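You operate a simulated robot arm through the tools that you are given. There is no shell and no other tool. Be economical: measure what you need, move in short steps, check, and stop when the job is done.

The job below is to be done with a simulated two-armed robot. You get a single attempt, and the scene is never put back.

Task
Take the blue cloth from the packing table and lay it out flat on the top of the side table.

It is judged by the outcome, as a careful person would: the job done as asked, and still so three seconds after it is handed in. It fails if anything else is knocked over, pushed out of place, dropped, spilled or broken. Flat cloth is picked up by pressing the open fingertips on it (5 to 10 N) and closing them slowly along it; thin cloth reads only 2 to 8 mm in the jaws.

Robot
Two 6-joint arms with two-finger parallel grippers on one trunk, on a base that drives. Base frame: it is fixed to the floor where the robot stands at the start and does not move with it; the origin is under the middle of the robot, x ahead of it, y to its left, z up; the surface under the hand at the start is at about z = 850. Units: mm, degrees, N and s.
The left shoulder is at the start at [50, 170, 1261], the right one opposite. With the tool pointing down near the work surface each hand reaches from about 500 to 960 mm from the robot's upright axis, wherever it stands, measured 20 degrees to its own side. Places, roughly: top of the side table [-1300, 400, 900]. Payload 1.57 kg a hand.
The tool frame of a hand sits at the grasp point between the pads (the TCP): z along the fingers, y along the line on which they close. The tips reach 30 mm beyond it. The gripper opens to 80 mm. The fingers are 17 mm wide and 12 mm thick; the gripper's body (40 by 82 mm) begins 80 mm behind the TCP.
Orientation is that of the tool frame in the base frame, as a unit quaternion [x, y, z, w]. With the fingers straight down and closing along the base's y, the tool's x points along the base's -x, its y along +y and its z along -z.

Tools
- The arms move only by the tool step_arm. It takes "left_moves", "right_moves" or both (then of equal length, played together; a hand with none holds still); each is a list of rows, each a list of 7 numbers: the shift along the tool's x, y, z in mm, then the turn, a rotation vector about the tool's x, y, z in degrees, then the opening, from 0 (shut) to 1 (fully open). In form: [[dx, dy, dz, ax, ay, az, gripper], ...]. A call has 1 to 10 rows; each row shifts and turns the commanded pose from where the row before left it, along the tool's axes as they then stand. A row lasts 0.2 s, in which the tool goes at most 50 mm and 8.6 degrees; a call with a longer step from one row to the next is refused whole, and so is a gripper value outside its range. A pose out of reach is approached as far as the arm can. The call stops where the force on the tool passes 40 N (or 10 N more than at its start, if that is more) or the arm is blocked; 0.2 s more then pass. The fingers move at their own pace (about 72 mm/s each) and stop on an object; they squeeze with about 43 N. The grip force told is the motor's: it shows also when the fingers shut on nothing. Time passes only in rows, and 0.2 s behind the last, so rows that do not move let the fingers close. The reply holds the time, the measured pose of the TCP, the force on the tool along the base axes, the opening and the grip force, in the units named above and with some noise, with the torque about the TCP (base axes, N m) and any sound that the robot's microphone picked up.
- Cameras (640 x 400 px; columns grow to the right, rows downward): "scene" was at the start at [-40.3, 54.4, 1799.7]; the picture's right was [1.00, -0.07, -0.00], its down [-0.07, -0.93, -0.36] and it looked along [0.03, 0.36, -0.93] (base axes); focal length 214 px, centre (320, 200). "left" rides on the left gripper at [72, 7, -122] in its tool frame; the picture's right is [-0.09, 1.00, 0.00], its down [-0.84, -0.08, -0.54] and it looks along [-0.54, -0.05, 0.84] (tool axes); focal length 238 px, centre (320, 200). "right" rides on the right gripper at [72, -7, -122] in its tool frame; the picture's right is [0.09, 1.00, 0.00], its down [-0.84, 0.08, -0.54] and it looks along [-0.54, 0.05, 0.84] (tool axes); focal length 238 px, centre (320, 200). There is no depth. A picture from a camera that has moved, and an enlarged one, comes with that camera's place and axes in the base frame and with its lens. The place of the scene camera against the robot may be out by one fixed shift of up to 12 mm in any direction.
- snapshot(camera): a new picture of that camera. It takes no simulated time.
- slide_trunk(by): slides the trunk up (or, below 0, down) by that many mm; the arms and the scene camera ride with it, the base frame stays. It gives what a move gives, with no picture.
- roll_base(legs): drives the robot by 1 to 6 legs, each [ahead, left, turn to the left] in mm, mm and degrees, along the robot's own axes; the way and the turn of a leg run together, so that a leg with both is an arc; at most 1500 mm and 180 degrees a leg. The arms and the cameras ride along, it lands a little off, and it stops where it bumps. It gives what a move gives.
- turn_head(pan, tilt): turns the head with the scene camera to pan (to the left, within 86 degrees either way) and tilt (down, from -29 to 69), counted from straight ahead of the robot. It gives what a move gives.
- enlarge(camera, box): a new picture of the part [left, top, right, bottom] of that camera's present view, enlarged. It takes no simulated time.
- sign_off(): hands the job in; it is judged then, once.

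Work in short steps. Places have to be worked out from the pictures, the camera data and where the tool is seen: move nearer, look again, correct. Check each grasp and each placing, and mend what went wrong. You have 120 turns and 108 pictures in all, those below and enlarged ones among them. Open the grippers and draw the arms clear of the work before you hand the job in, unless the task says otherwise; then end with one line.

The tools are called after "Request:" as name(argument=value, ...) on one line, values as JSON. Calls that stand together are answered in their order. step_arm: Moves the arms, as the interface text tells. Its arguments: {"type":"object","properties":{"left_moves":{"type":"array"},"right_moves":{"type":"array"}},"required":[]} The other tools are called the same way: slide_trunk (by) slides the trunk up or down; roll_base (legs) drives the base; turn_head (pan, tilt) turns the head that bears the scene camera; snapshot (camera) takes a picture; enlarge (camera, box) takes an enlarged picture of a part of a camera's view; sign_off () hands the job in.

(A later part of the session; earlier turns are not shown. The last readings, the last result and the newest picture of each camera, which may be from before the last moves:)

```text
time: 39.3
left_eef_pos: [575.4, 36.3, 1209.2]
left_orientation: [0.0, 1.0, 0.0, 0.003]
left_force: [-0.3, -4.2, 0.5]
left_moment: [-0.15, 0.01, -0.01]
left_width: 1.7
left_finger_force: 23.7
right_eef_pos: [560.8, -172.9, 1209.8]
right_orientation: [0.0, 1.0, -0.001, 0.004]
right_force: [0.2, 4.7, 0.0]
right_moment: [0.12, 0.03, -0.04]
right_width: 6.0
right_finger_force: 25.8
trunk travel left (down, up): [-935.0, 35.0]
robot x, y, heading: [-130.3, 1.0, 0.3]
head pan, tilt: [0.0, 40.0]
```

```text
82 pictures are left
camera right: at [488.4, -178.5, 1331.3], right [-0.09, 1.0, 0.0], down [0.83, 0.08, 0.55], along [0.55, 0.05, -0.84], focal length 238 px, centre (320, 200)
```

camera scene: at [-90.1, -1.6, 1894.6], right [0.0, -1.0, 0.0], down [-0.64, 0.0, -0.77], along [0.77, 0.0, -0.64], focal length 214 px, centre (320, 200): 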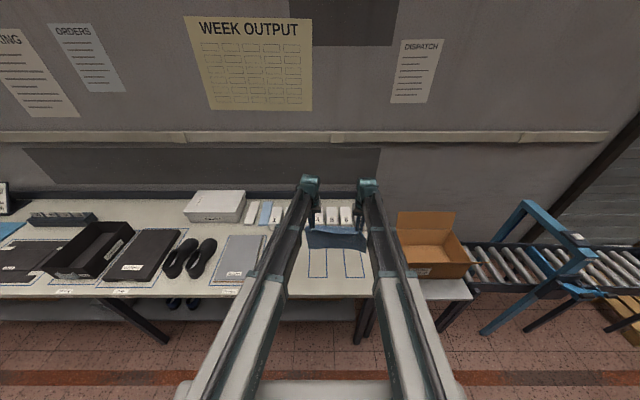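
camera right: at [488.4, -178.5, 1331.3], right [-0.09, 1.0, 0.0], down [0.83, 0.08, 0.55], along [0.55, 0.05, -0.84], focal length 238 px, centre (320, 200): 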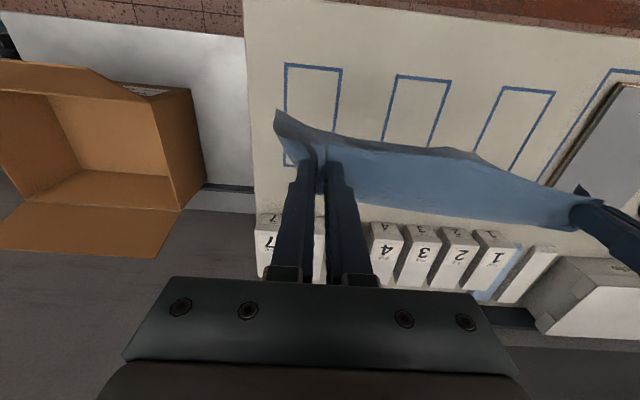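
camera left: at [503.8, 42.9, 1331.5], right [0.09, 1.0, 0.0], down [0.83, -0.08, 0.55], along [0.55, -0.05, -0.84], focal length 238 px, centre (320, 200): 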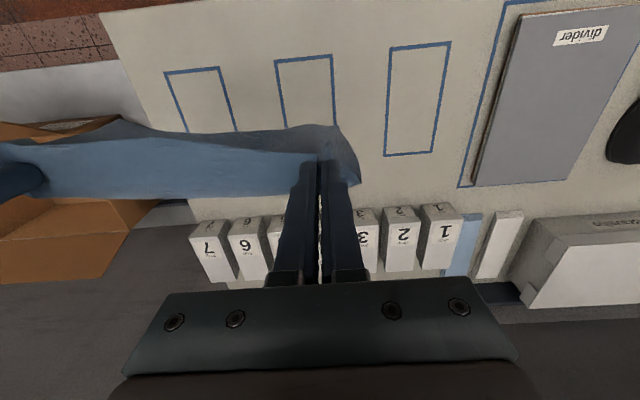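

The cloth hangs between both hands. I ease the tension slightly, raise the trunk a bit, and look around both sides with the head for the driving route.

Request:
step_arm(right_moves=[[0, 2, 0, 0, 0, 0, 0], [0, 2, 0, 0, 0, 0, 0]])

Request:
slide_trunk(by=30)

Request:
turn_head(pan=86, tilt=50)

Request:
snapshot(camera="scene")

Request:
turn_head(pan=-86, tilt=40)

Request:
snapshot(camera="scene")

```text
time: 39.9
left_eef_pos: [577.4, 36.8, 1208.7]
left_orientation: [0.0, 1.0, 0.0, 0.003]
left_force: [-0.5, -1.9, -0.9]
left_moment: [-0.05, 0.0, -0.04]
left_width: 1.7
left_finger_force: 23.6
right_eef_pos: [560.7, -169.5, 1209.6]
right_orientation: [-0.001, 1.0, -0.001, 0.003]
right_force: [0.0, 2.2, 0.0]
right_moment: [0.07, 0.01, 0.01]
right_width: 1.9
right_finger_force: 23.2
trunk travel left (down, up): [-935.0, 35.0]
robot x, y, heading: [-128.1, 0.9, 0.0]
head pan, tilt: [0.0, 40.0]
```

```text
time: 40.6
left_eef_pos: [576.9, 35.8, 1239.1]
left_orientation: [0.0, 1.0, 0.0, 0.003]
left_force: [0.0, -2.2, -0.1]
left_moment: [-0.03, 0.01, 0.0]
left_width: 1.3
left_finger_force: 23.3
right_eef_pos: [560.7, -169.4, 1239.9]
right_orientation: [0.0, 1.0, -0.001, 0.004]
right_force: [-0.1, 0.8, -0.5]
right_moment: [0.06, -0.03, 0.01]
right_width: 1.9
right_finger_force: 23.8
trunk travel left (down, up): [-965.0, 5.0]
robot x, y, heading: [-132.4, -0.1, -0.0]
head pan, tilt: [0.0, 40.0]
```

```text
time: 42.2
left_eef_pos: [576.4, 36.4, 1239.6]
left_orientation: [0.0, 1.0, 0.0, 0.003]
left_force: [-0.9, -0.6, 0.1]
left_moment: [-0.06, -0.01, -0.02]
left_width: 1.9
left_finger_force: 23.5
right_eef_pos: [560.4, -168.5, 1239.2]
right_orientation: [0.0, 1.0, 0.0, 0.003]
right_force: [0.2, 1.9, 0.4]
right_moment: [0.07, 0.04, 0.05]
right_width: 1.6
right_finger_force: 23.5
trunk travel left (down, up): [-965.0, 5.0]
robot x, y, heading: [-134.3, -3.0, 0.4]
head pan, tilt: [85.9, 50.0]
```

```text
81 pictures are left
camera scene: at [-169.8, 75.1, 1910.5], right [1.0, -0.07, 0.0], down [-0.05, -0.76, -0.64], along [0.05, 0.64, -0.77], focal length 214 px, centre (320, 200)
```

scene: 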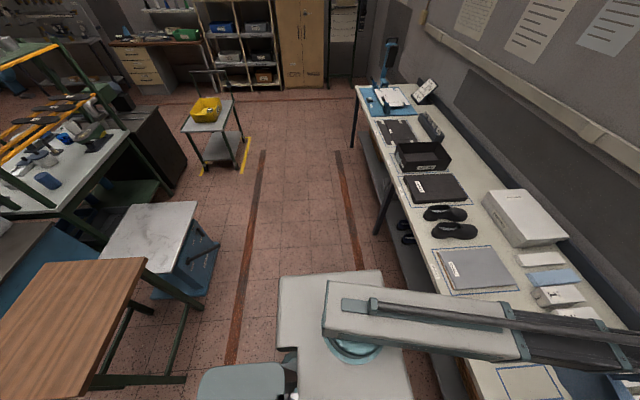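

```text
time: 44.9
left_eef_pos: [577.1, 37.1, 1239.2]
left_orientation: [0.0, 1.0, 0.0, 0.003]
left_force: [0.4, -2.2, -0.5]
left_moment: [-0.04, 0.0, 0.01]
left_width: 1.8
left_finger_force: 24.0
right_eef_pos: [560.6, -168.5, 1239.7]
right_orientation: [0.0, 1.0, -0.001, 0.003]
right_force: [0.1, 2.0, -0.3]
right_moment: [0.03, -0.04, 0.0]
right_width: 1.9
right_finger_force: 23.9
trunk travel left (down, up): [-965.0, 5.0]
robot x, y, heading: [-127.0, 0.7, -0.1]
head pan, tilt: [-85.9, 40.0]
```

```text
80 pictures are left
camera scene: at [-169.1, -86.5, 1924.7], right [-1.0, -0.07, 0.0], down [-0.05, 0.64, -0.77], along [0.06, -0.76, -0.64], focal length 214 px, centre (320, 200)
```

scene: 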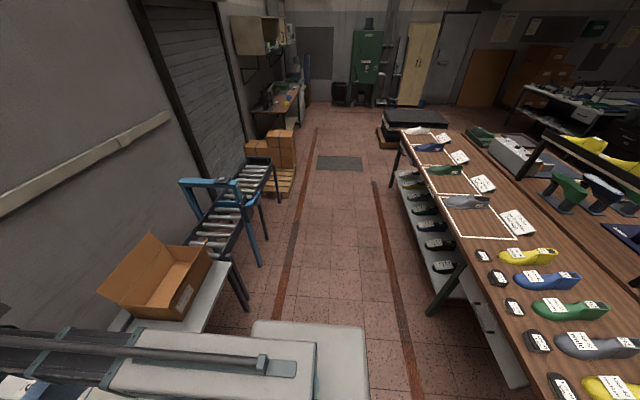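

The aisle is clear: packing-table edge at x≈410, side-table and shoe-bench edges at x≈−950. I back off 220 mm, shift left 270 mm, then turn left in two halves.

Request:
roll_base(legs=[[-220, 0, 0], [0, 270, 0], [0, 0, 90]])

Request:
turn_head(pan=45, tilt=45)

Request:
snapshot(camera="scene")

```text
time: 51.9
left_eef_pos: [-391.5, 974.5, 1239.4]
left_orientation: [0.71, -0.705, -0.002, -0.003]
left_force: [1.7, -0.4, -0.5]
left_moment: [0.0, -0.06, -0.01]
left_width: 1.9
left_finger_force: 23.1
right_eef_pos: [-185.5, 960.2, 1239.7]
right_orientation: [0.709, -0.705, -0.002, -0.003]
right_force: [-1.9, 0.5, 0.4]
right_moment: [-0.03, 0.05, -0.04]
right_width: 2.1
right_finger_force: 23.3
trunk travel left (down, up): [-965.0, 5.0]
robot x, y, heading: [-350.6, 268.7, 90.5]
head pan, tilt: [-85.9, 40.0]
```

```text
time: 54.0
left_eef_pos: [-390.1, 975.3, 1239.9]
left_orientation: [0.709, -0.705, -0.003, -0.002]
left_force: [1.4, -1.1, -0.3]
left_moment: [-0.03, -0.02, 0.02]
left_width: 1.9
left_finger_force: 24.2
right_eef_pos: [-185.4, 959.4, 1240.3]
right_orientation: [0.71, -0.704, -0.001, -0.003]
right_force: [-2.6, -0.4, 0.3]
right_moment: [0.0, 0.05, 0.0]
right_width: 2.1
right_finger_force: 23.5
trunk travel left (down, up): [-965.0, 5.0]
robot x, y, heading: [-349.1, 265.8, 90.5]
head pan, tilt: [45.0, 45.0]
```

```text
79 pictures are left
camera scene: at [-412.2, 282.6, 1917.4], right [0.7, 0.71, 0.0], down [0.5, -0.5, -0.71], along [-0.5, 0.5, -0.71], focal length 214 px, centre (320, 200)
```

scene: 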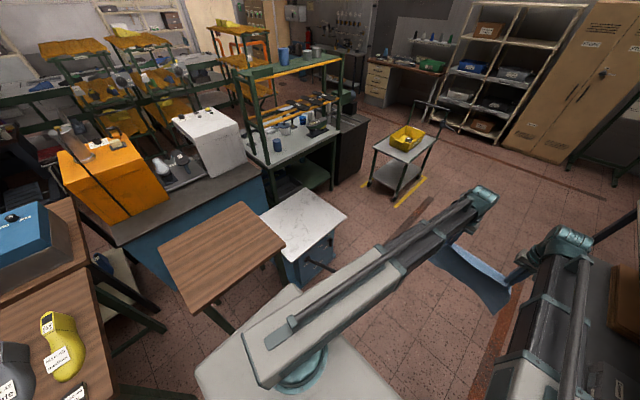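

The side table is the small wooden one: top about x −1520…−1040, y 120…610. I turn the remaining 90° left; the hands clear everything at this height.

Request:
roll_base(legs=[[0, 0, 89.5]])

Request:
turn_head(pan=0, tilt=45)

Request:
snapshot(camera="scene")

Request:
snapshot(camera="left")

Request:
snapshot(camera="right")

```text
time: 58.2
left_eef_pos: [-1059.3, 229.9, 1239.3]
left_orientation: [1.0, 0.001, -0.004, -0.001]
left_force: [-0.1, 1.3, -0.3]
left_moment: [0.08, -0.03, -0.04]
left_width: 1.7
left_finger_force: 24.2
right_eef_pos: [-1042.1, 435.2, 1240.0]
right_orientation: [1.0, 0.0, -0.003, 0.0]
right_force: [-0.4, -2.1, 0.1]
right_moment: [-0.03, 0.0, -0.04]
right_width: 2.1
right_finger_force: 22.9
trunk travel left (down, up): [-965.0, 5.0]
robot x, y, heading: [-352.6, 266.1, -180.1]
head pan, tilt: [45.0, 45.0]
```

```text
time: 59.3
left_eef_pos: [-1058.3, 229.7, 1238.9]
left_orientation: [1.0, 0.0, -0.003, 0.0]
left_force: [0.0, 2.2, 0.4]
left_moment: [0.08, -0.01, -0.03]
left_width: 2.0
left_finger_force: 23.7
right_eef_pos: [-1042.5, 435.2, 1238.8]
right_orientation: [1.0, 0.0, -0.004, 0.0]
right_force: [-0.2, -0.9, -1.5]
right_moment: [-0.05, 0.02, -0.03]
right_width: 1.8
right_finger_force: 23.4
trunk travel left (down, up): [-965.0, 5.0]
robot x, y, heading: [-352.3, 263.1, -179.8]
head pan, tilt: [0.0, 45.0]
```

```text
78 pictures are left
camera scene: at [-396.1, 265.2, 1917.4], right [0.0, 1.0, 0.0], down [0.71, 0.0, -0.71], along [-0.71, 0.0, -0.71], focal length 214 px, centre (320, 200)
```

scene: 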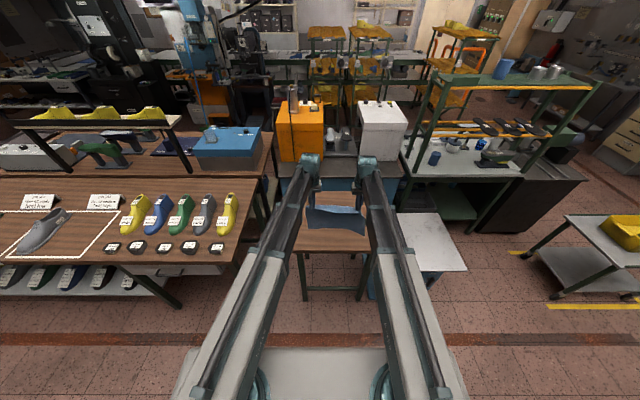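

```text
77 pictures are left
camera left: at [-985.8, 223.3, 1361.6], right [-0.09, -1.0, 0.0], down [-0.83, 0.08, 0.55], along [-0.55, 0.05, -0.84], focal length 238 px, centre (320, 200)
```

left: 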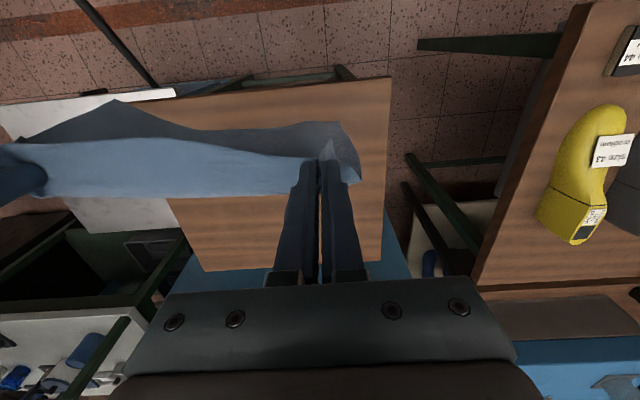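

```text
76 pictures are left
camera right: at [-969.2, 443.6, 1361.4], right [0.09, -1.0, 0.0], down [-0.83, -0.08, 0.55], along [-0.55, -0.05, -0.84], focal length 238 px, centre (320, 200)
```

right: 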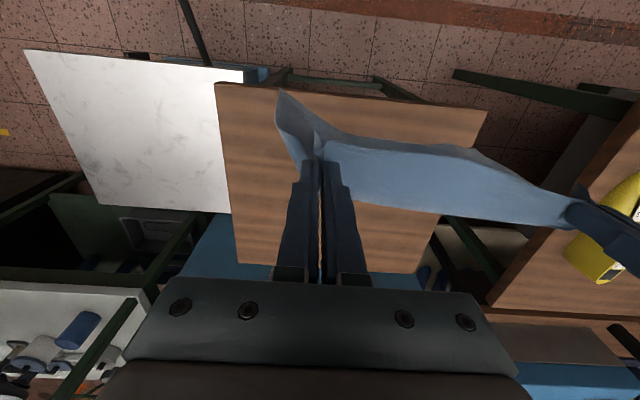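

Table top measured at x −1500…−1047, y 112…612, centre (−1273, 362). I drive 140 mm ahead and 30 mm to the robot's right, then extend both arms 200 mm, so the hanging cloth is over the far half.

Request:
roll_base(legs=[[140, -30, 0]])

Request:
step_arm(left_moves=[[-25, 0, 0, 0, 0, 0, 0], [-25, 0, 0, 0, 0, 0, 0], [-25, 0, 0, 0, 0, 0, 0], [-25, 0, 0, 0, 0, 0, 0], [-25, 0, 0, 0, 0, 0, 0], [-25, 0, 0, 0, 0, 0, 0], [-25, 0, 0, 0, 0, 0, 0], [-25, 0, 0, 0, 0, 0, 0]], right_moves=[[-27, 0, 0, 0, 0, 0, 0], [-27, 0, 0, 0, 0, 0, 0], [-27, 0, 0, 0, 0, 0, 0], [-27, 0, 0, 0, 0, 0, 0], [-27, 0, 0, 0, 0, 0, 0], [-27, 0, 0, 0, 0, 0, 0], [-27, 0, 0, 0, 0, 0, 0], [-27, 0, 0, 0, 0, 0, 0]])

Request:
snapshot(camera="scene")

Request:
snapshot(camera="right")

```text
time: 60.6
left_eef_pos: [-1199.4, 260.7, 1238.7]
left_orientation: [1.0, 0.001, -0.003, -0.001]
left_force: [0.4, 2.0, -0.5]
left_moment: [0.06, -0.05, -0.04]
left_width: 1.9
left_finger_force: 24.0
right_eef_pos: [-1182.3, 466.6, 1238.2]
right_orientation: [1.0, 0.0, -0.002, 0.0]
right_force: [-0.4, -1.7, -0.6]
right_moment: [-0.07, -0.02, -0.02]
right_width: 1.8
right_finger_force: 23.7
trunk travel left (down, up): [-965.0, 5.0]
robot x, y, heading: [-487.3, 294.7, 179.9]
head pan, tilt: [0.0, 45.0]
```

```text
time: 62.5
left_eef_pos: [-1400.0, 259.2, 1238.4]
left_orientation: [1.0, 0.0, -0.003, 0.0]
left_force: [-0.5, 0.4, 0.9]
left_moment: [-0.01, -0.02, -0.03]
left_width: 2.0
left_finger_force: 23.3
right_eef_pos: [-1399.8, 464.4, 1239.4]
right_orientation: [1.0, -0.001, -0.002, 0.0]
right_force: [0.1, -0.7, 0.6]
right_moment: [-0.01, 0.02, -0.05]
right_width: 1.9
right_finger_force: 23.5
right hand out of reach, approached as far as the arm can: row 6
trunk travel left (down, up): [-965.0, 5.0]
robot x, y, heading: [-490.4, 295.1, 180.0]
head pan, tilt: [0.0, 45.0]
```

```text
75 pictures are left
camera scene: at [-537.3, 295.1, 1917.3], right [0.0, 1.0, 0.0], down [0.71, 0.0, -0.71], along [-0.71, 0.0, -0.71], focal length 214 px, centre (320, 200)
```

scene: 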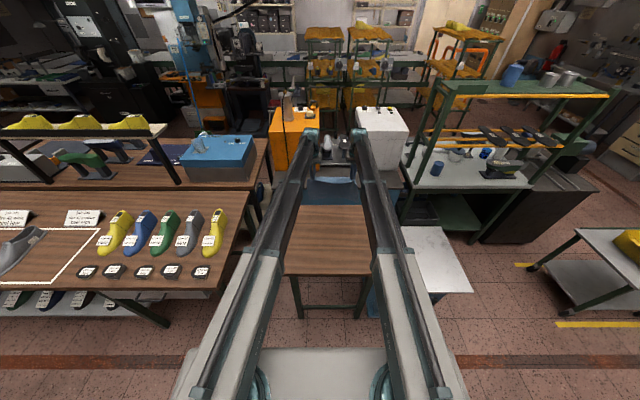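

```text
74 pictures are left
camera right: at [-1327.0, 472.4, 1360.5], right [0.09, -1.0, 0.0], down [-0.83, -0.08, 0.55], along [-0.54, -0.05, -0.84], focal length 238 px, centre (320, 200)
```

right: 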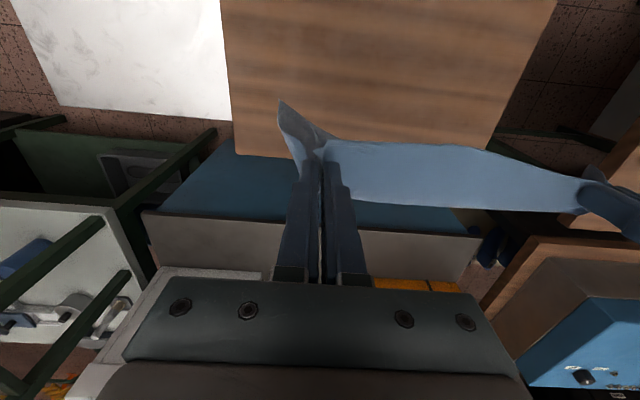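

Hands are at x=−1400, y 259/464, the cloth hanging. I lower 75 mm and check how near the bottom edge is to the table.

Request:
slide_trunk(by=-75)

Request:
enlarge(camera="scene", box=[250, 120, 410, 220])

Request:
snapshot(camera="left")

```text
time: 63.6
left_eef_pos: [-1397.3, 259.3, 1164.9]
left_orientation: [1.0, -0.001, -0.003, 0.0]
left_force: [0.4, 0.2, -0.2]
left_moment: [-0.02, -0.04, -0.01]
left_width: 1.8
left_finger_force: 23.4
right_eef_pos: [-1397.7, 465.2, 1165.1]
right_orientation: [1.0, 0.0, -0.004, 0.0]
right_force: [-0.1, 0.2, -0.1]
right_moment: [0.01, -0.02, 0.04]
right_width: 1.9
right_finger_force: 24.0
trunk travel left (down, up): [-890.0, 80.0]
robot x, y, heading: [-490.4, 293.6, 180.0]
head pan, tilt: [0.0, 45.0]
```

```text
4.00 times, centred on (330, 170) of scene
camera zoom: at [-535.1, 295.0, 1842.4], right [0.0, 1.0, 0.0], down [0.71, 0.0, -0.71], along [-0.71, 0.0, -0.71], focal length 858 px, centre (280, 320)
```

zoom: 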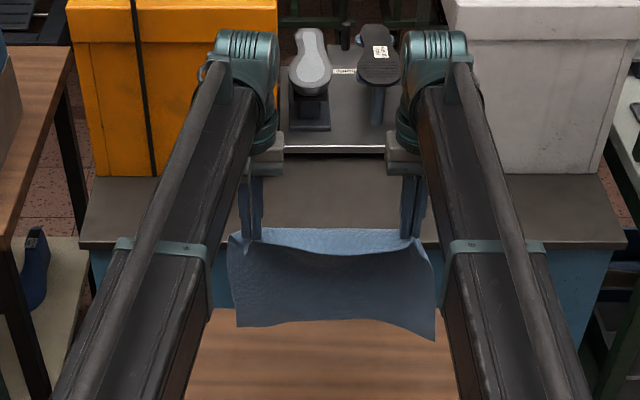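

```text
72 pictures are left
camera left: at [-1325.8, 252.8, 1286.8], right [-0.09, -1.0, 0.0], down [-0.83, 0.08, 0.55], along [-0.55, 0.05, -0.84], focal length 238 px, centre (320, 200)
```

left: 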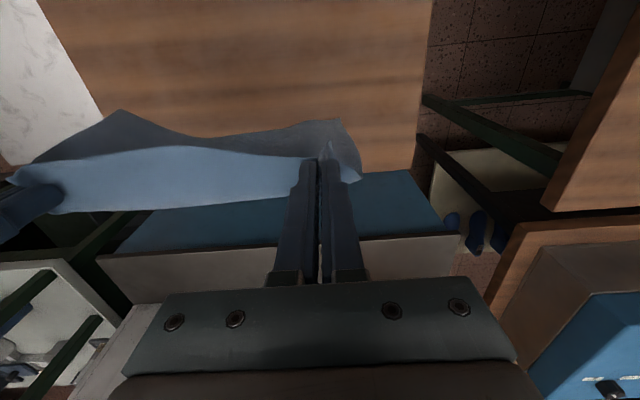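

The bottom edge hangs at about z≈960 (175–185 mm below the tips), over the far part of the table. I lower 55 mm to near contact.

Request:
slide_trunk(by=-55)

Request:
enlarge(camera="scene", box=[250, 120, 410, 220])

```text
time: 64.5
left_eef_pos: [-1399.0, 260.2, 1110.1]
left_orientation: [1.0, 0.0, -0.004, 0.0]
left_force: [0.1, 0.5, -0.6]
left_moment: [-0.01, -0.02, -0.03]
left_width: 2.1
left_finger_force: 23.9
right_eef_pos: [-1397.3, 464.5, 1109.7]
right_orientation: [1.0, 0.0, -0.004, -0.001]
right_force: [-0.2, -0.9, 1.1]
right_moment: [-0.03, -0.03, -0.02]
right_width: 1.8
right_finger_force: 23.8
trunk travel left (down, up): [-835.0, 135.0]
robot x, y, heading: [-489.5, 298.1, 180.2]
head pan, tilt: [0.0, 45.0]
```

```text
4.00 times, centred on (330, 170) of scene
camera zoom: at [-535.2, 295.0, 1787.4], right [0.0, 1.0, 0.0], down [0.71, 0.0, -0.71], along [-0.71, 0.0, -0.71], focal length 858 px, centre (280, 320)
```

zoom: 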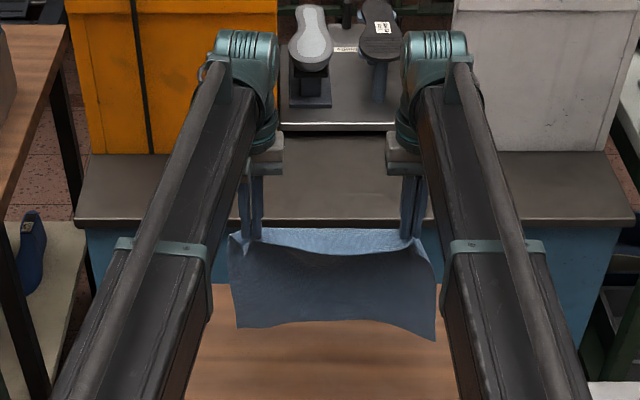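

Shape is unchanged, so no contact yet. I lower 20 mm more.

Request:
slide_trunk(by=-20)

Request:
enlarge(camera="scene", box=[250, 120, 410, 220])

```text
time: 65.2
left_eef_pos: [-1398.7, 261.0, 1089.6]
left_orientation: [1.0, 0.0, -0.003, 0.0]
left_force: [0.9, 0.0, -0.5]
left_moment: [0.01, 0.01, -0.04]
left_width: 2.1
left_finger_force: 23.6
right_eef_pos: [-1398.3, 463.8, 1090.6]
right_orientation: [1.0, 0.001, -0.003, -0.001]
right_force: [1.2, 0.2, -0.1]
right_moment: [0.01, -0.02, -0.04]
right_width: 1.8
right_finger_force: 23.6
trunk travel left (down, up): [-815.0, 155.0]
robot x, y, heading: [-488.0, 298.6, 180.2]
head pan, tilt: [0.0, 45.0]
```

```text
4.00 times, centred on (330, 170) of scene
camera zoom: at [-535.2, 295.0, 1767.4], right [0.0, 1.0, 0.0], down [0.71, 0.0, -0.71], along [-0.71, 0.0, -0.71], focal length 858 px, centre (280, 320)
```

zoom: 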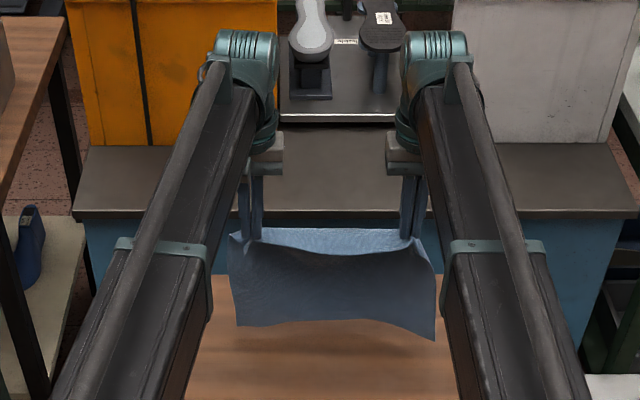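

A contact shadow appears right below the bottom edge. I start the diagonal: lower 20, back 20.

Request:
slide_trunk(by=-15)

Request:
step_arm(left_moves=[[8, 0, 0, 0, 0, 0, 0], [8, 0, 0, 0, 0, 0, 0], [8, 0, 0, 0, 0, 0, 0]], right_moves=[[8, 0, 0, 0, 0, 0, 0], [8, 0, 0, 0, 0, 0, 0], [8, 0, 0, 0, 0, 0, 0]])

Request:
slide_trunk(by=-20)

Request:
enlarge(camera="scene", box=[250, 120, 410, 220])

```text
time: 65.8
left_eef_pos: [-1398.4, 260.2, 1074.1]
left_orientation: [1.0, 0.0, -0.003, 0.0]
left_force: [1.2, 0.9, 0.2]
left_moment: [0.0, -0.01, -0.01]
left_width: 2.1
left_finger_force: 23.2
right_eef_pos: [-1397.4, 465.0, 1075.1]
right_orientation: [1.0, 0.001, -0.004, -0.001]
right_force: [-0.1, -0.4, 0.0]
right_moment: [-0.03, 0.01, -0.04]
right_width: 1.9
right_finger_force: 24.3
trunk travel left (down, up): [-800.0, 170.0]
robot x, y, heading: [-490.5, 294.5, 180.0]
head pan, tilt: [0.0, 45.0]
```

```text
time: 66.6
left_eef_pos: [-1375.4, 260.1, 1075.0]
left_orientation: [1.0, 0.0, -0.003, 0.001]
left_force: [-0.2, 0.7, 0.2]
left_moment: [-0.01, 0.01, -0.01]
left_width: 2.0
left_finger_force: 23.7
right_eef_pos: [-1375.4, 464.1, 1075.2]
right_orientation: [1.0, 0.0, -0.003, -0.002]
right_force: [-0.3, 0.3, -0.4]
right_moment: [0.01, 0.0, 0.0]
right_width: 1.9
right_finger_force: 23.9
trunk travel left (down, up): [-800.0, 170.0]
robot x, y, heading: [-489.6, 298.6, 179.8]
head pan, tilt: [0.0, 45.0]
```

```text
time: 67.3
left_eef_pos: [-1374.9, 259.9, 1055.8]
left_orientation: [1.0, 0.0, -0.004, 0.0]
left_force: [0.0, 0.3, -0.7]
left_moment: [0.0, 0.01, -0.01]
left_width: 1.9
left_finger_force: 23.1
right_eef_pos: [-1373.5, 463.8, 1054.4]
right_orientation: [1.0, 0.0, -0.004, -0.001]
right_force: [-0.4, -0.7, 0.5]
right_moment: [-0.02, 0.01, 0.01]
right_width: 2.1
right_finger_force: 23.6
trunk travel left (down, up): [-780.0, 190.0]
robot x, y, heading: [-487.9, 296.0, 180.0]
head pan, tilt: [0.0, 45.0]
```

```text
4.00 times, centred on (330, 170) of scene
camera zoom: at [-535.1, 295.0, 1732.4], right [0.0, 1.0, 0.0], down [0.71, 0.0, -0.71], along [-0.71, 0.0, -0.71], focal length 858 px, centre (280, 320)
```

zoom: 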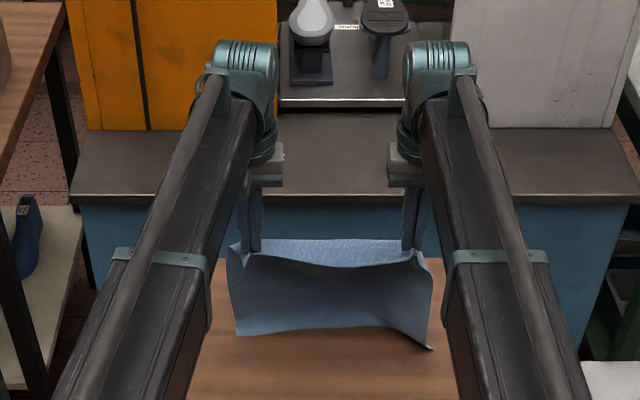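

The bottom edge leans toward the robot (at x≈−1315…−1340, hands at −1375), so the natural lay is the other way: near edge down first, hands moving away. I raise 60 mm and draw the hands back to x≈−1220.

Request:
slide_trunk(by=60)

Request:
step_arm(left_moves=[[22, 0, 0, 0, 0, 0, 0], [22, 0, 0, 0, 0, 0, 0], [22, 0, 0, 0, 0, 0, 0], [22, 0, 0, 0, 0, 0, 0], [22, 0, 0, 0, 0, 0, 0], [22, 0, 0, 0, 0, 0, 0], [22, 0, 0, 0, 0, 0, 0]], right_moves=[[22, 0, 0, 0, 0, 0, 0], [22, 0, 0, 0, 0, 0, 0], [22, 0, 0, 0, 0, 0, 0], [22, 0, 0, 0, 0, 0, 0], [22, 0, 0, 0, 0, 0, 0], [22, 0, 0, 0, 0, 0, 0], [22, 0, 0, 0, 0, 0, 0]])

Request:
slide_trunk(by=-45)

Request:
enlarge(camera="scene", box=[240, 140, 416, 250])

```text
time: 68.3
left_eef_pos: [-1373.6, 258.4, 1113.9]
left_orientation: [1.0, 0.0, -0.003, -0.001]
left_force: [-1.8, 0.0, 0.5]
left_moment: [0.0, 0.0, -0.02]
left_width: 1.8
left_finger_force: 23.7
right_eef_pos: [-1375.0, 465.6, 1115.6]
right_orientation: [1.0, 0.0, -0.004, -0.001]
right_force: [0.3, 0.3, -0.2]
right_moment: [-0.02, 0.0, 0.01]
right_width: 2.0
right_finger_force: 23.6
trunk travel left (down, up): [-840.0, 130.0]
robot x, y, heading: [-490.7, 293.7, 180.0]
head pan, tilt: [0.0, 45.0]
```

```text
time: 69.9
left_eef_pos: [-1220.8, 260.1, 1114.7]
left_orientation: [1.0, -0.001, -0.004, -0.001]
left_force: [0.2, 0.4, -0.2]
left_moment: [0.02, 0.02, -0.04]
left_width: 1.5
left_finger_force: 24.0
left hand out of reach, approached as far as the arm can: row 7
right_eef_pos: [-1219.3, 464.9, 1115.5]
right_orientation: [1.0, 0.001, -0.004, 0.001]
right_force: [1.2, -0.3, -0.5]
right_moment: [-0.01, 0.01, -0.04]
right_width: 1.9
right_finger_force: 23.9
trunk travel left (down, up): [-840.0, 130.0]
robot x, y, heading: [-490.2, 299.4, 180.2]
head pan, tilt: [0.0, 45.0]
```

```text
time: 70.8
left_eef_pos: [-1221.5, 259.4, 1069.7]
left_orientation: [1.0, 0.001, -0.003, 0.0]
left_force: [0.9, 0.7, 0.8]
left_moment: [-0.01, -0.01, -0.02]
left_width: 2.0
left_finger_force: 24.1
right_eef_pos: [-1219.7, 465.5, 1070.3]
right_orientation: [1.0, 0.0, -0.003, -0.001]
right_force: [0.7, 0.5, -0.5]
right_moment: [-0.06, -0.01, -0.03]
right_width: 1.8
right_finger_force: 23.2
trunk travel left (down, up): [-795.0, 175.0]
robot x, y, heading: [-485.5, 293.2, 179.9]
head pan, tilt: [0.0, 45.0]
```

```text
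3.64 times, centred on (328, 195) of scene
camera zoom: at [-535.3, 295.0, 1747.4], right [0.0, 1.0, 0.0], down [0.71, 0.0, -0.71], along [-0.71, 0.0, -0.71], focal length 780 px, centre (291, 218)
```

zoom: 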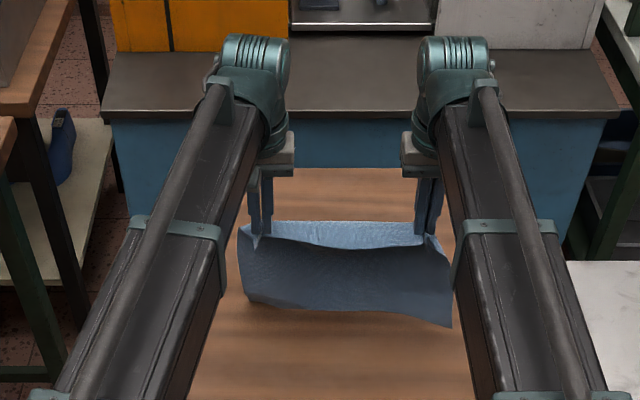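

Before laying, I want to understand how the cloth drapes around the pinch; I enlarge the hand views.

Request:
enlarge(camera="left", box=[0, 80, 400, 330])

Request:
enlarge(camera="right", box=[240, 80, 640, 330])

Request:
enlarge(camera="scene", box=[290, 185, 380, 241])

```text
1.60 times, centred on (200, 205) of left
camera zoom: at [-1149.0, 252.3, 1191.7], right [-0.09, -1.0, 0.0], down [-0.83, 0.08, 0.55], along [-0.55, 0.05, -0.84], focal length 381 px, centre (512, 192)
```

zoom: 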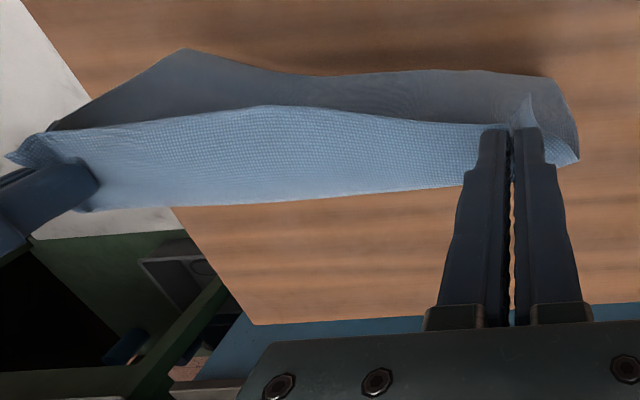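

```text
1.60 times, centred on (440, 205) of right
camera zoom: at [-1146.8, 472.9, 1191.4], right [0.09, -1.0, 0.0], down [-0.83, -0.08, 0.55], along [-0.55, -0.05, -0.84], focal length 381 px, centre (128, 192)
```

zoom: 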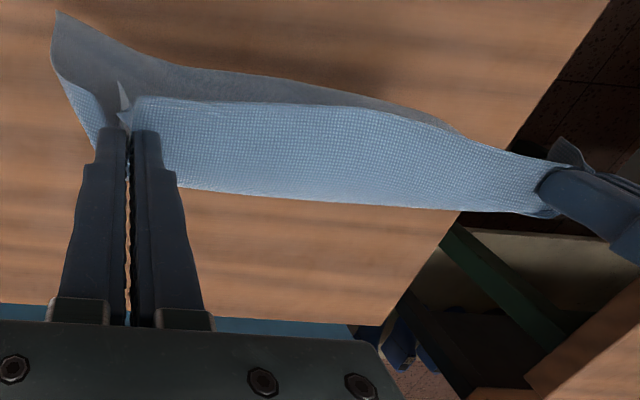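

```text
7.11 times, centred on (335, 213) of scene
camera zoom: at [-535.3, 295.0, 1747.4], right [0.0, 1.0, 0.0], down [0.71, 0.0, -0.71], along [-0.71, 0.0, -0.71], focal length 1525 px, centre (213, 108)
```

zoom: 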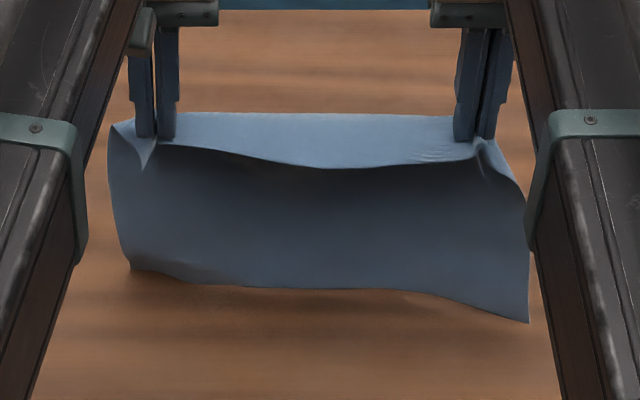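

Now it is clear: the body hangs from the far side with its underside facing the robot, so it must indeed lie ahead of the hands; the bottom must stick while the hands draw back. I go up, move the hands farther out (x≈−1440) to gain drag distance, and redo that with more cloth resting.

Request:
slide_trunk(by=60)

Request:
roll_base(legs=[[60, 0, 0]])

Request:
step_arm(left_moves=[[-23, 0, 0, 0, 0, 0, 0], [-23, 0, 0, 0, 0, 0, 0], [-23, 0, 0, 0, 0, 0, 0], [-23, 0, 0, 0, 0, 0, 0], [-23, 0, 0, 0, 0, 0, 0], [-23, 0, 0, 0, 0, 0, 0], [-23, 0, 0, 0, 0, 0, 0]], right_moves=[[-23, 0, 0, 0, 0, 0, 0], [-23, 0, 0, 0, 0, 0, 0], [-23, 0, 0, 0, 0, 0, 0], [-23, 0, 0, 0, 0, 0, 0], [-23, 0, 0, 0, 0, 0, 0], [-23, 0, 0, 0, 0, 0, 0], [-23, 0, 0, 0, 0, 0, 0]])

Request:
slide_trunk(by=-85)

Request:
enlarge(camera="scene", box=[240, 120, 416, 230])

```text
time: 71.8
left_eef_pos: [-1222.1, 259.7, 1129.3]
left_orientation: [1.0, 0.0, -0.003, 0.001]
left_force: [-0.5, 1.3, -0.1]
left_moment: [0.02, 0.0, -0.03]
left_width: 1.9
left_finger_force: 24.0
right_eef_pos: [-1220.6, 464.3, 1129.3]
right_orientation: [1.0, 0.0, -0.003, -0.001]
right_force: [-1.1, -0.1, -0.1]
right_moment: [0.0, -0.02, -0.02]
right_width: 1.9
right_finger_force: 23.3
trunk travel left (down, up): [-855.0, 115.0]
robot x, y, heading: [-492.1, 298.3, 179.9]
head pan, tilt: [0.0, 45.0]
```

```text
time: 72.8
left_eef_pos: [-1284.3, 259.8, 1129.3]
left_orientation: [1.0, 0.0, -0.003, 0.0]
left_force: [0.1, 1.2, 0.0]
left_moment: [0.04, -0.07, -0.04]
left_width: 1.8
left_finger_force: 24.2
right_eef_pos: [-1282.1, 466.1, 1128.4]
right_orientation: [1.0, 0.0, -0.003, -0.001]
right_force: [-0.5, -0.5, -0.5]
right_moment: [-0.01, -0.04, 0.0]
right_width: 1.9
right_finger_force: 23.5
trunk travel left (down, up): [-855.0, 115.0]
robot x, y, heading: [-549.7, 291.0, 179.8]
head pan, tilt: [0.0, 45.0]
```

```text
time: 74.3
left_eef_pos: [-1443.1, 261.1, 1129.1]
left_orientation: [1.0, 0.0, -0.003, 0.0]
left_force: [-0.5, -0.7, -1.1]
left_moment: [-0.01, -0.02, 0.0]
left_width: 1.9
left_finger_force: 23.8
right_eef_pos: [-1442.6, 464.8, 1129.4]
right_orientation: [1.0, 0.001, -0.002, 0.0]
right_force: [-0.6, 1.0, -0.2]
right_moment: [0.01, 0.02, -0.04]
right_width: 1.9
right_finger_force: 23.5
trunk travel left (down, up): [-855.0, 115.0]
robot x, y, heading: [-554.3, 296.8, 180.0]
head pan, tilt: [0.0, 45.0]
```

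```text
time: 75.6
left_eef_pos: [-1441.5, 261.1, 1043.9]
left_orientation: [1.0, -0.001, -0.003, 0.001]
left_force: [0.1, -0.2, 0.1]
left_moment: [0.0, 0.01, -0.01]
left_width: 2.1
left_finger_force: 23.8
right_eef_pos: [-1442.6, 464.3, 1044.2]
right_orientation: [1.0, 0.001, -0.004, -0.001]
right_force: [0.5, -0.4, -0.6]
right_moment: [0.01, 0.01, -0.02]
right_width: 2.1
right_finger_force: 23.8
trunk travel left (down, up): [-770.0, 200.0]
robot x, y, heading: [-548.5, 296.1, 180.1]
head pan, tilt: [0.0, 45.0]
```

```text
3.64 times, centred on (328, 175) of scene
camera zoom: at [-595.4, 295.1, 1722.4], right [0.0, 1.0, 0.0], down [0.71, 0.0, -0.71], along [-0.71, 0.0, -0.71], focal length 780 px, centre (291, 291)
```

zoom: 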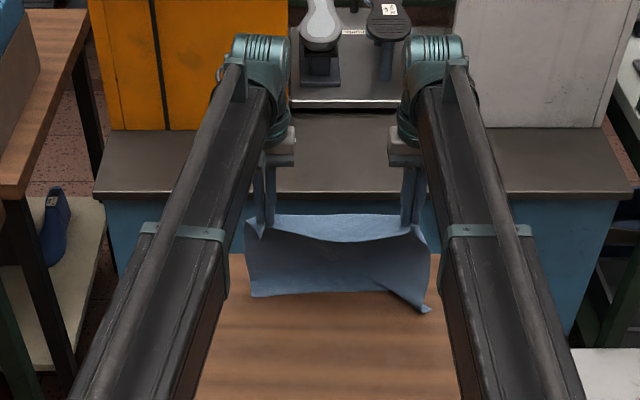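

The bottom edge touches at x≈−1405…−1372. I draw the hands back 80 mm at this height and look whether the bottom stays put.

Request:
step_arm(left_moves=[[10, 0, 0, 0, 0, 0, 0], [10, 0, 0, 0, 0, 0, 0], [10, 0, 0, 0, 0, 0, 0], [10, 0, 0, 0, 0, 0, 0], [10, 0, 0, 0, 0, 0, 0], [10, 0, 0, 0, 0, 0, 0], [10, 0, 0, 0, 0, 0, 0], [10, 0, 0, 0, 0, 0, 0]], right_moves=[[10, 0, 0, 0, 0, 0, 0], [10, 0, 0, 0, 0, 0, 0], [10, 0, 0, 0, 0, 0, 0], [10, 0, 0, 0, 0, 0, 0], [10, 0, 0, 0, 0, 0, 0], [10, 0, 0, 0, 0, 0, 0], [10, 0, 0, 0, 0, 0, 0], [10, 0, 0, 0, 0, 0, 0]])

Request:
enlarge(camera="scene", box=[240, 120, 416, 230])

Request:
enlarge(camera="left", box=[0, 80, 400, 330])

```text
time: 77.4
left_eef_pos: [-1361.3, 261.2, 1044.9]
left_orientation: [1.0, 0.0, -0.003, 0.0]
left_force: [-0.2, 0.1, -0.1]
left_moment: [0.02, 0.0, -0.01]
left_width: 1.8
left_finger_force: 23.6
right_eef_pos: [-1359.9, 464.3, 1044.8]
right_orientation: [1.0, 0.0, -0.003, -0.002]
right_force: [-0.6, -0.1, -0.9]
right_moment: [-0.03, -0.03, -0.05]
right_width: 2.0
right_finger_force: 23.8
trunk travel left (down, up): [-770.0, 200.0]
robot x, y, heading: [-553.1, 298.0, 179.9]
head pan, tilt: [0.0, 45.0]
```

```text
3.64 times, centred on (328, 175) of scene
camera zoom: at [-595.2, 295.1, 1722.4], right [0.0, 1.0, 0.0], down [0.71, 0.0, -0.71], along [-0.71, 0.0, -0.71], focal length 780 px, centre (291, 291)
```

zoom: 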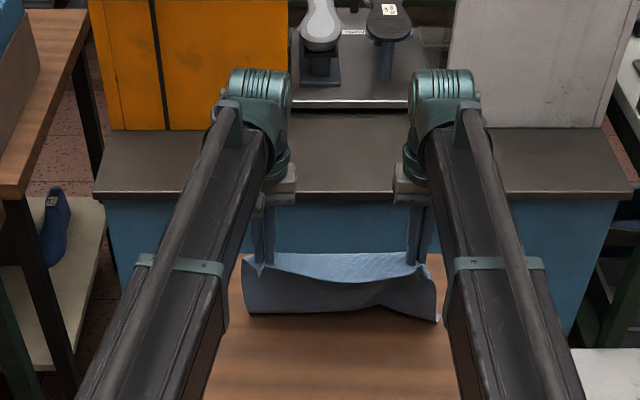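

```text
1.60 times, centred on (200, 205) of left
camera zoom: at [-1288.6, 254.2, 1166.8], right [-0.09, -1.0, 0.0], down [-0.83, 0.08, 0.55], along [-0.55, 0.05, -0.84], focal length 381 px, centre (512, 192)
```

zoom: 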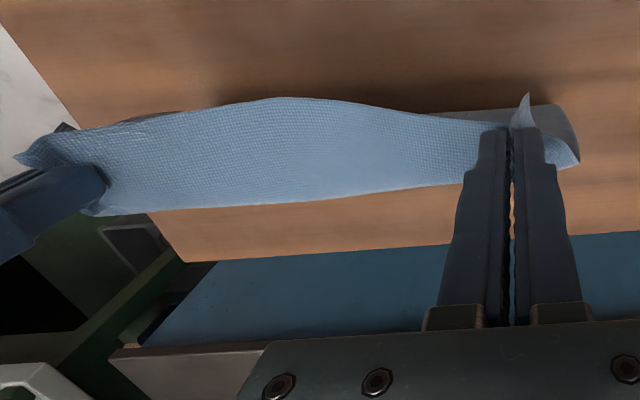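

It works: the bottom lags behind the hands. I continue: lower 20, back 70.

Request:
slide_trunk(by=-20)

Request:
step_arm(left_moves=[[10, 0, 0, 0, 0, 0, 0], [10, 0, 0, 0, 0, 0, 0], [10, 0, 0, 0, 0, 0, 0], [10, 0, 0, 0, 0, 0, 0], [10, 0, 0, 0, 0, 0, 0], [10, 0, 0, 0, 0, 0, 0]], right_moves=[[10, 0, 0, 0, 0, 0, 0], [10, 0, 0, 0, 0, 0, 0], [10, 0, 0, 0, 0, 0, 0], [10, 0, 0, 0, 0, 0, 0], [10, 0, 0, 0, 0, 0, 0], [10, 0, 0, 0, 0, 0, 0]])

Request:
enlarge(camera="scene", box=[240, 120, 416, 230])

Request:
enlarge(camera="left", box=[0, 80, 400, 330])

```text
time: 78.0
left_eef_pos: [-1361.5, 262.1, 1024.7]
left_orientation: [1.0, 0.0, -0.003, 0.0]
left_force: [0.1, 0.5, 0.3]
left_moment: [-0.02, -0.01, -0.02]
left_width: 1.8
left_finger_force: 23.9
right_eef_pos: [-1361.5, 464.1, 1025.0]
right_orientation: [1.0, 0.0, -0.004, -0.001]
right_force: [-0.2, 0.5, -0.4]
right_moment: [0.03, -0.01, -0.08]
right_width: 1.9
right_finger_force: 23.4
trunk travel left (down, up): [-750.0, 220.0]
robot x, y, heading: [-546.2, 295.4, 180.2]
head pan, tilt: [0.0, 45.0]
```

```text
time: 79.4
left_eef_pos: [-1302.4, 262.2, 1024.6]
left_orientation: [1.0, 0.0, -0.004, 0.0]
left_force: [0.1, 0.0, -0.1]
left_moment: [0.0, -0.01, -0.01]
left_width: 1.9
left_finger_force: 23.6
right_eef_pos: [-1301.1, 465.7, 1025.6]
right_orientation: [1.0, 0.0, -0.004, -0.001]
right_force: [-0.2, 0.1, 0.0]
right_moment: [-0.01, 0.01, -0.01]
right_width: 2.0
right_finger_force: 23.7
trunk travel left (down, up): [-750.0, 220.0]
robot x, y, heading: [-551.2, 297.8, 180.0]
head pan, tilt: [0.0, 45.0]
```

```text
3.64 times, centred on (328, 175) of scene
camera zoom: at [-595.2, 295.0, 1702.4], right [0.0, 1.0, 0.0], down [0.71, 0.0, -0.71], along [-0.71, 0.0, -0.71], focal length 780 px, centre (291, 291)
```

zoom: 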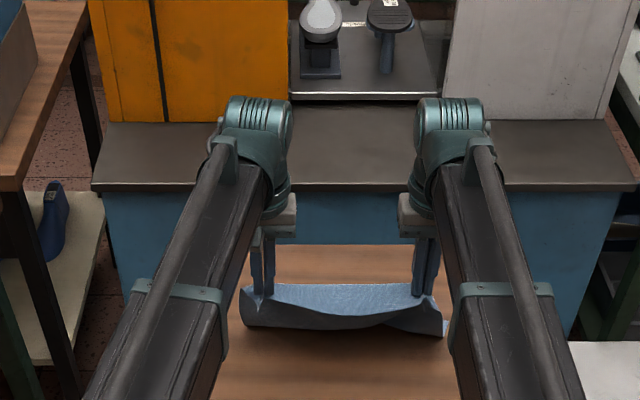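

```text
1.60 times, centred on (200, 205) of left
camera zoom: at [-1229.2, 254.7, 1146.7], right [-0.09, -1.0, 0.0], down [-0.83, 0.08, 0.55], along [-0.55, 0.05, -0.84], focal length 381 px, centre (512, 192)
```

zoom: 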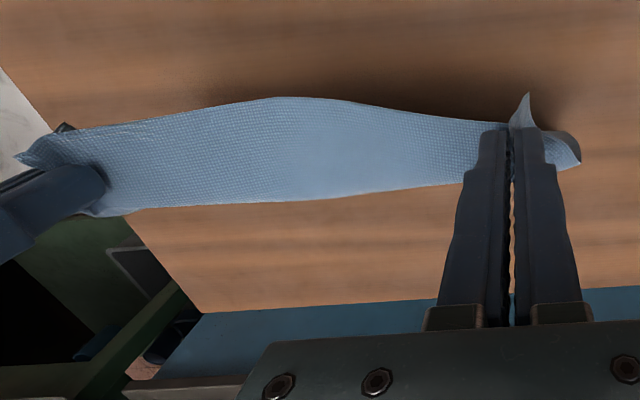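

The bottom lags further. Lower 25 more, back 60.

Request:
slide_trunk(by=-25)

Request:
step_arm(left_moves=[[10, 0, 0, 0, 0, 0, 0], [10, 0, 0, 0, 0, 0, 0], [10, 0, 0, 0, 0, 0, 0], [10, 0, 0, 0, 0, 0, 0], [10, 0, 0, 0, 0, 0, 0]], right_moves=[[10, 0, 0, 0, 0, 0, 0], [10, 0, 0, 0, 0, 0, 0], [10, 0, 0, 0, 0, 0, 0], [10, 0, 0, 0, 0, 0, 0], [10, 0, 0, 0, 0, 0, 0]])

Request:
enlarge(camera="scene", box=[240, 120, 416, 230])

Request:
enlarge(camera="right", box=[240, 80, 640, 330])

```text
time: 80.1
left_eef_pos: [-1302.6, 262.6, 1000.5]
left_orientation: [1.0, 0.0, -0.003, 0.0]
left_force: [-0.1, 0.0, -0.2]
left_moment: [-0.02, 0.03, -0.01]
left_width: 1.9
left_finger_force: 23.6
right_eef_pos: [-1301.3, 464.5, 1000.2]
right_orientation: [1.0, 0.0, -0.003, -0.001]
right_force: [0.6, -0.9, -1.0]
right_moment: [0.03, 0.01, -0.04]
right_width: 1.7
right_finger_force: 23.6
trunk travel left (down, up): [-725.0, 245.0]
robot x, y, heading: [-551.0, 297.8, 180.2]
head pan, tilt: [0.0, 45.0]
```

```text
time: 81.3
left_eef_pos: [-1251.7, 261.3, 1000.0]
left_orientation: [1.0, 0.001, -0.003, 0.0]
left_force: [-0.6, -0.2, 0.6]
left_moment: [0.01, -0.02, -0.01]
left_width: 2.0
left_finger_force: 23.2
right_eef_pos: [-1248.9, 465.2, 999.7]
right_orientation: [1.0, 0.0, -0.004, -0.001]
right_force: [-0.7, 0.7, -0.6]
right_moment: [-0.03, 0.03, -0.02]
right_width: 1.9
right_finger_force: 23.9
trunk travel left (down, up): [-725.0, 245.0]
robot x, y, heading: [-550.8, 297.2, 180.1]
head pan, tilt: [0.0, 45.0]
```

```text
3.64 times, centred on (328, 175) of scene
camera zoom: at [-595.3, 295.1, 1677.4], right [0.0, 1.0, 0.0], down [0.71, 0.0, -0.71], along [-0.71, 0.0, -0.71], focal length 780 px, centre (291, 291)
```

zoom: 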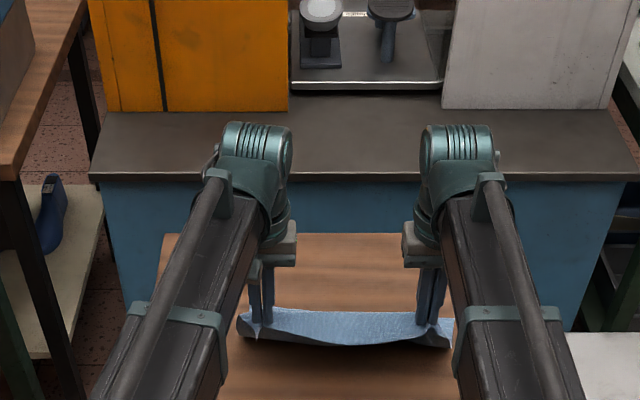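

```text
1.60 times, centred on (440, 205) of right
camera zoom: at [-1176.7, 471.9, 1121.5], right [0.09, -1.0, 0.0], down [-0.83, -0.08, 0.55], along [-0.55, -0.05, -0.84], focal length 381 px, centre (128, 192)
```

zoom: 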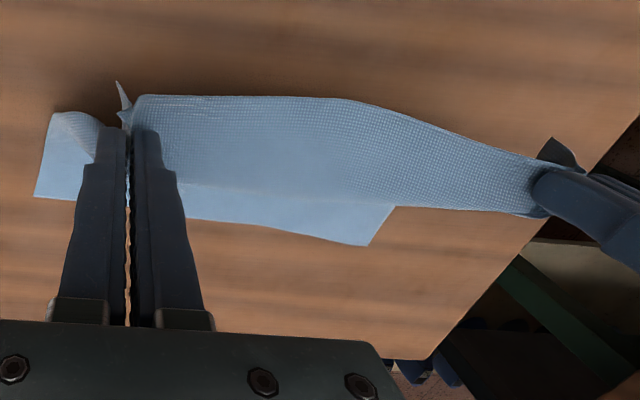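

The bottom edge has now emerged ahead of the hands on the table. Lower 20, back 50.

Request:
slide_trunk(by=-20)

Request:
step_arm(left_moves=[[10, 0, 0, 0, 0, 0, 0], [10, 0, 0, 0, 0, 0, 0], [10, 0, 0, 0, 0, 0, 0], [10, 0, 0, 0, 0, 0, 0], [10, 0, 0, 0, 0, 0, 0]], right_moves=[[10, 0, 0, 0, 0, 0, 0], [10, 0, 0, 0, 0, 0, 0], [10, 0, 0, 0, 0, 0, 0], [10, 0, 0, 0, 0, 0, 0], [10, 0, 0, 0, 0, 0, 0]])

Request:
enlarge(camera="left", box=[0, 80, 400, 330])

Request:
enlarge(camera="right", box=[240, 80, 640, 330])

```text
time: 82.0
left_eef_pos: [-1252.2, 261.2, 980.0]
left_orientation: [1.0, 0.0, -0.004, 0.001]
left_force: [-0.1, -0.7, -0.6]
left_moment: [-0.01, 0.0, -0.03]
left_width: 1.6
left_finger_force: 23.9
right_eef_pos: [-1250.8, 463.3, 979.4]
right_orientation: [1.0, 0.001, -0.004, -0.001]
right_force: [-0.4, 0.2, 0.4]
right_moment: [0.0, 0.02, -0.02]
right_width: 1.9
right_finger_force: 22.9
trunk travel left (down, up): [-705.0, 265.0]
robot x, y, heading: [-549.9, 296.8, 179.8]
head pan, tilt: [0.0, 45.0]
```

```text
time: 83.2
left_eef_pos: [-1202.9, 260.4, 979.2]
left_orientation: [1.0, 0.0, -0.003, 0.0]
left_force: [0.3, 0.1, -0.3]
left_moment: [0.0, -0.04, 0.0]
left_width: 2.2
left_finger_force: 23.4
right_eef_pos: [-1200.2, 463.7, 980.4]
right_orientation: [1.0, 0.0, -0.003, -0.002]
right_force: [0.2, -0.3, -0.4]
right_moment: [0.03, -0.05, -0.03]
right_width: 1.8
right_finger_force: 23.6
trunk travel left (down, up): [-705.0, 265.0]
robot x, y, heading: [-547.9, 296.5, 179.8]
head pan, tilt: [0.0, 45.0]
```

```text
1.60 times, centred on (200, 205) of left
camera zoom: at [-1130.0, 253.6, 1101.7], right [-0.09, -1.0, 0.0], down [-0.83, 0.08, 0.55], along [-0.55, 0.05, -0.84], focal length 381 px, centre (512, 192)
```

zoom: 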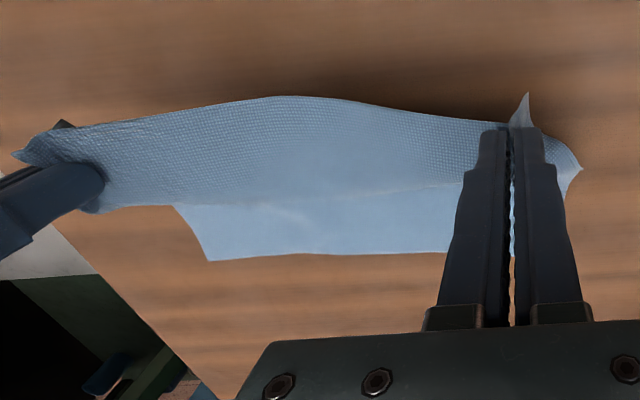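

```text
1.60 times, centred on (440, 205) of right
camera zoom: at [-1127.3, 470.8, 1101.5], right [0.09, -1.0, 0.0], down [-0.83, -0.08, 0.55], along [-0.55, -0.05, -0.84], focal length 381 px, centre (128, 192)
```

zoom: 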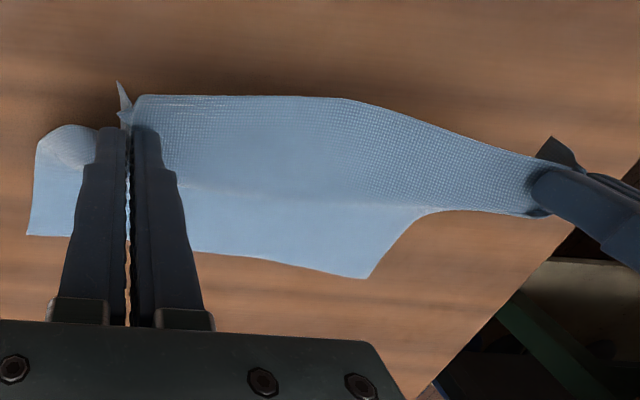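

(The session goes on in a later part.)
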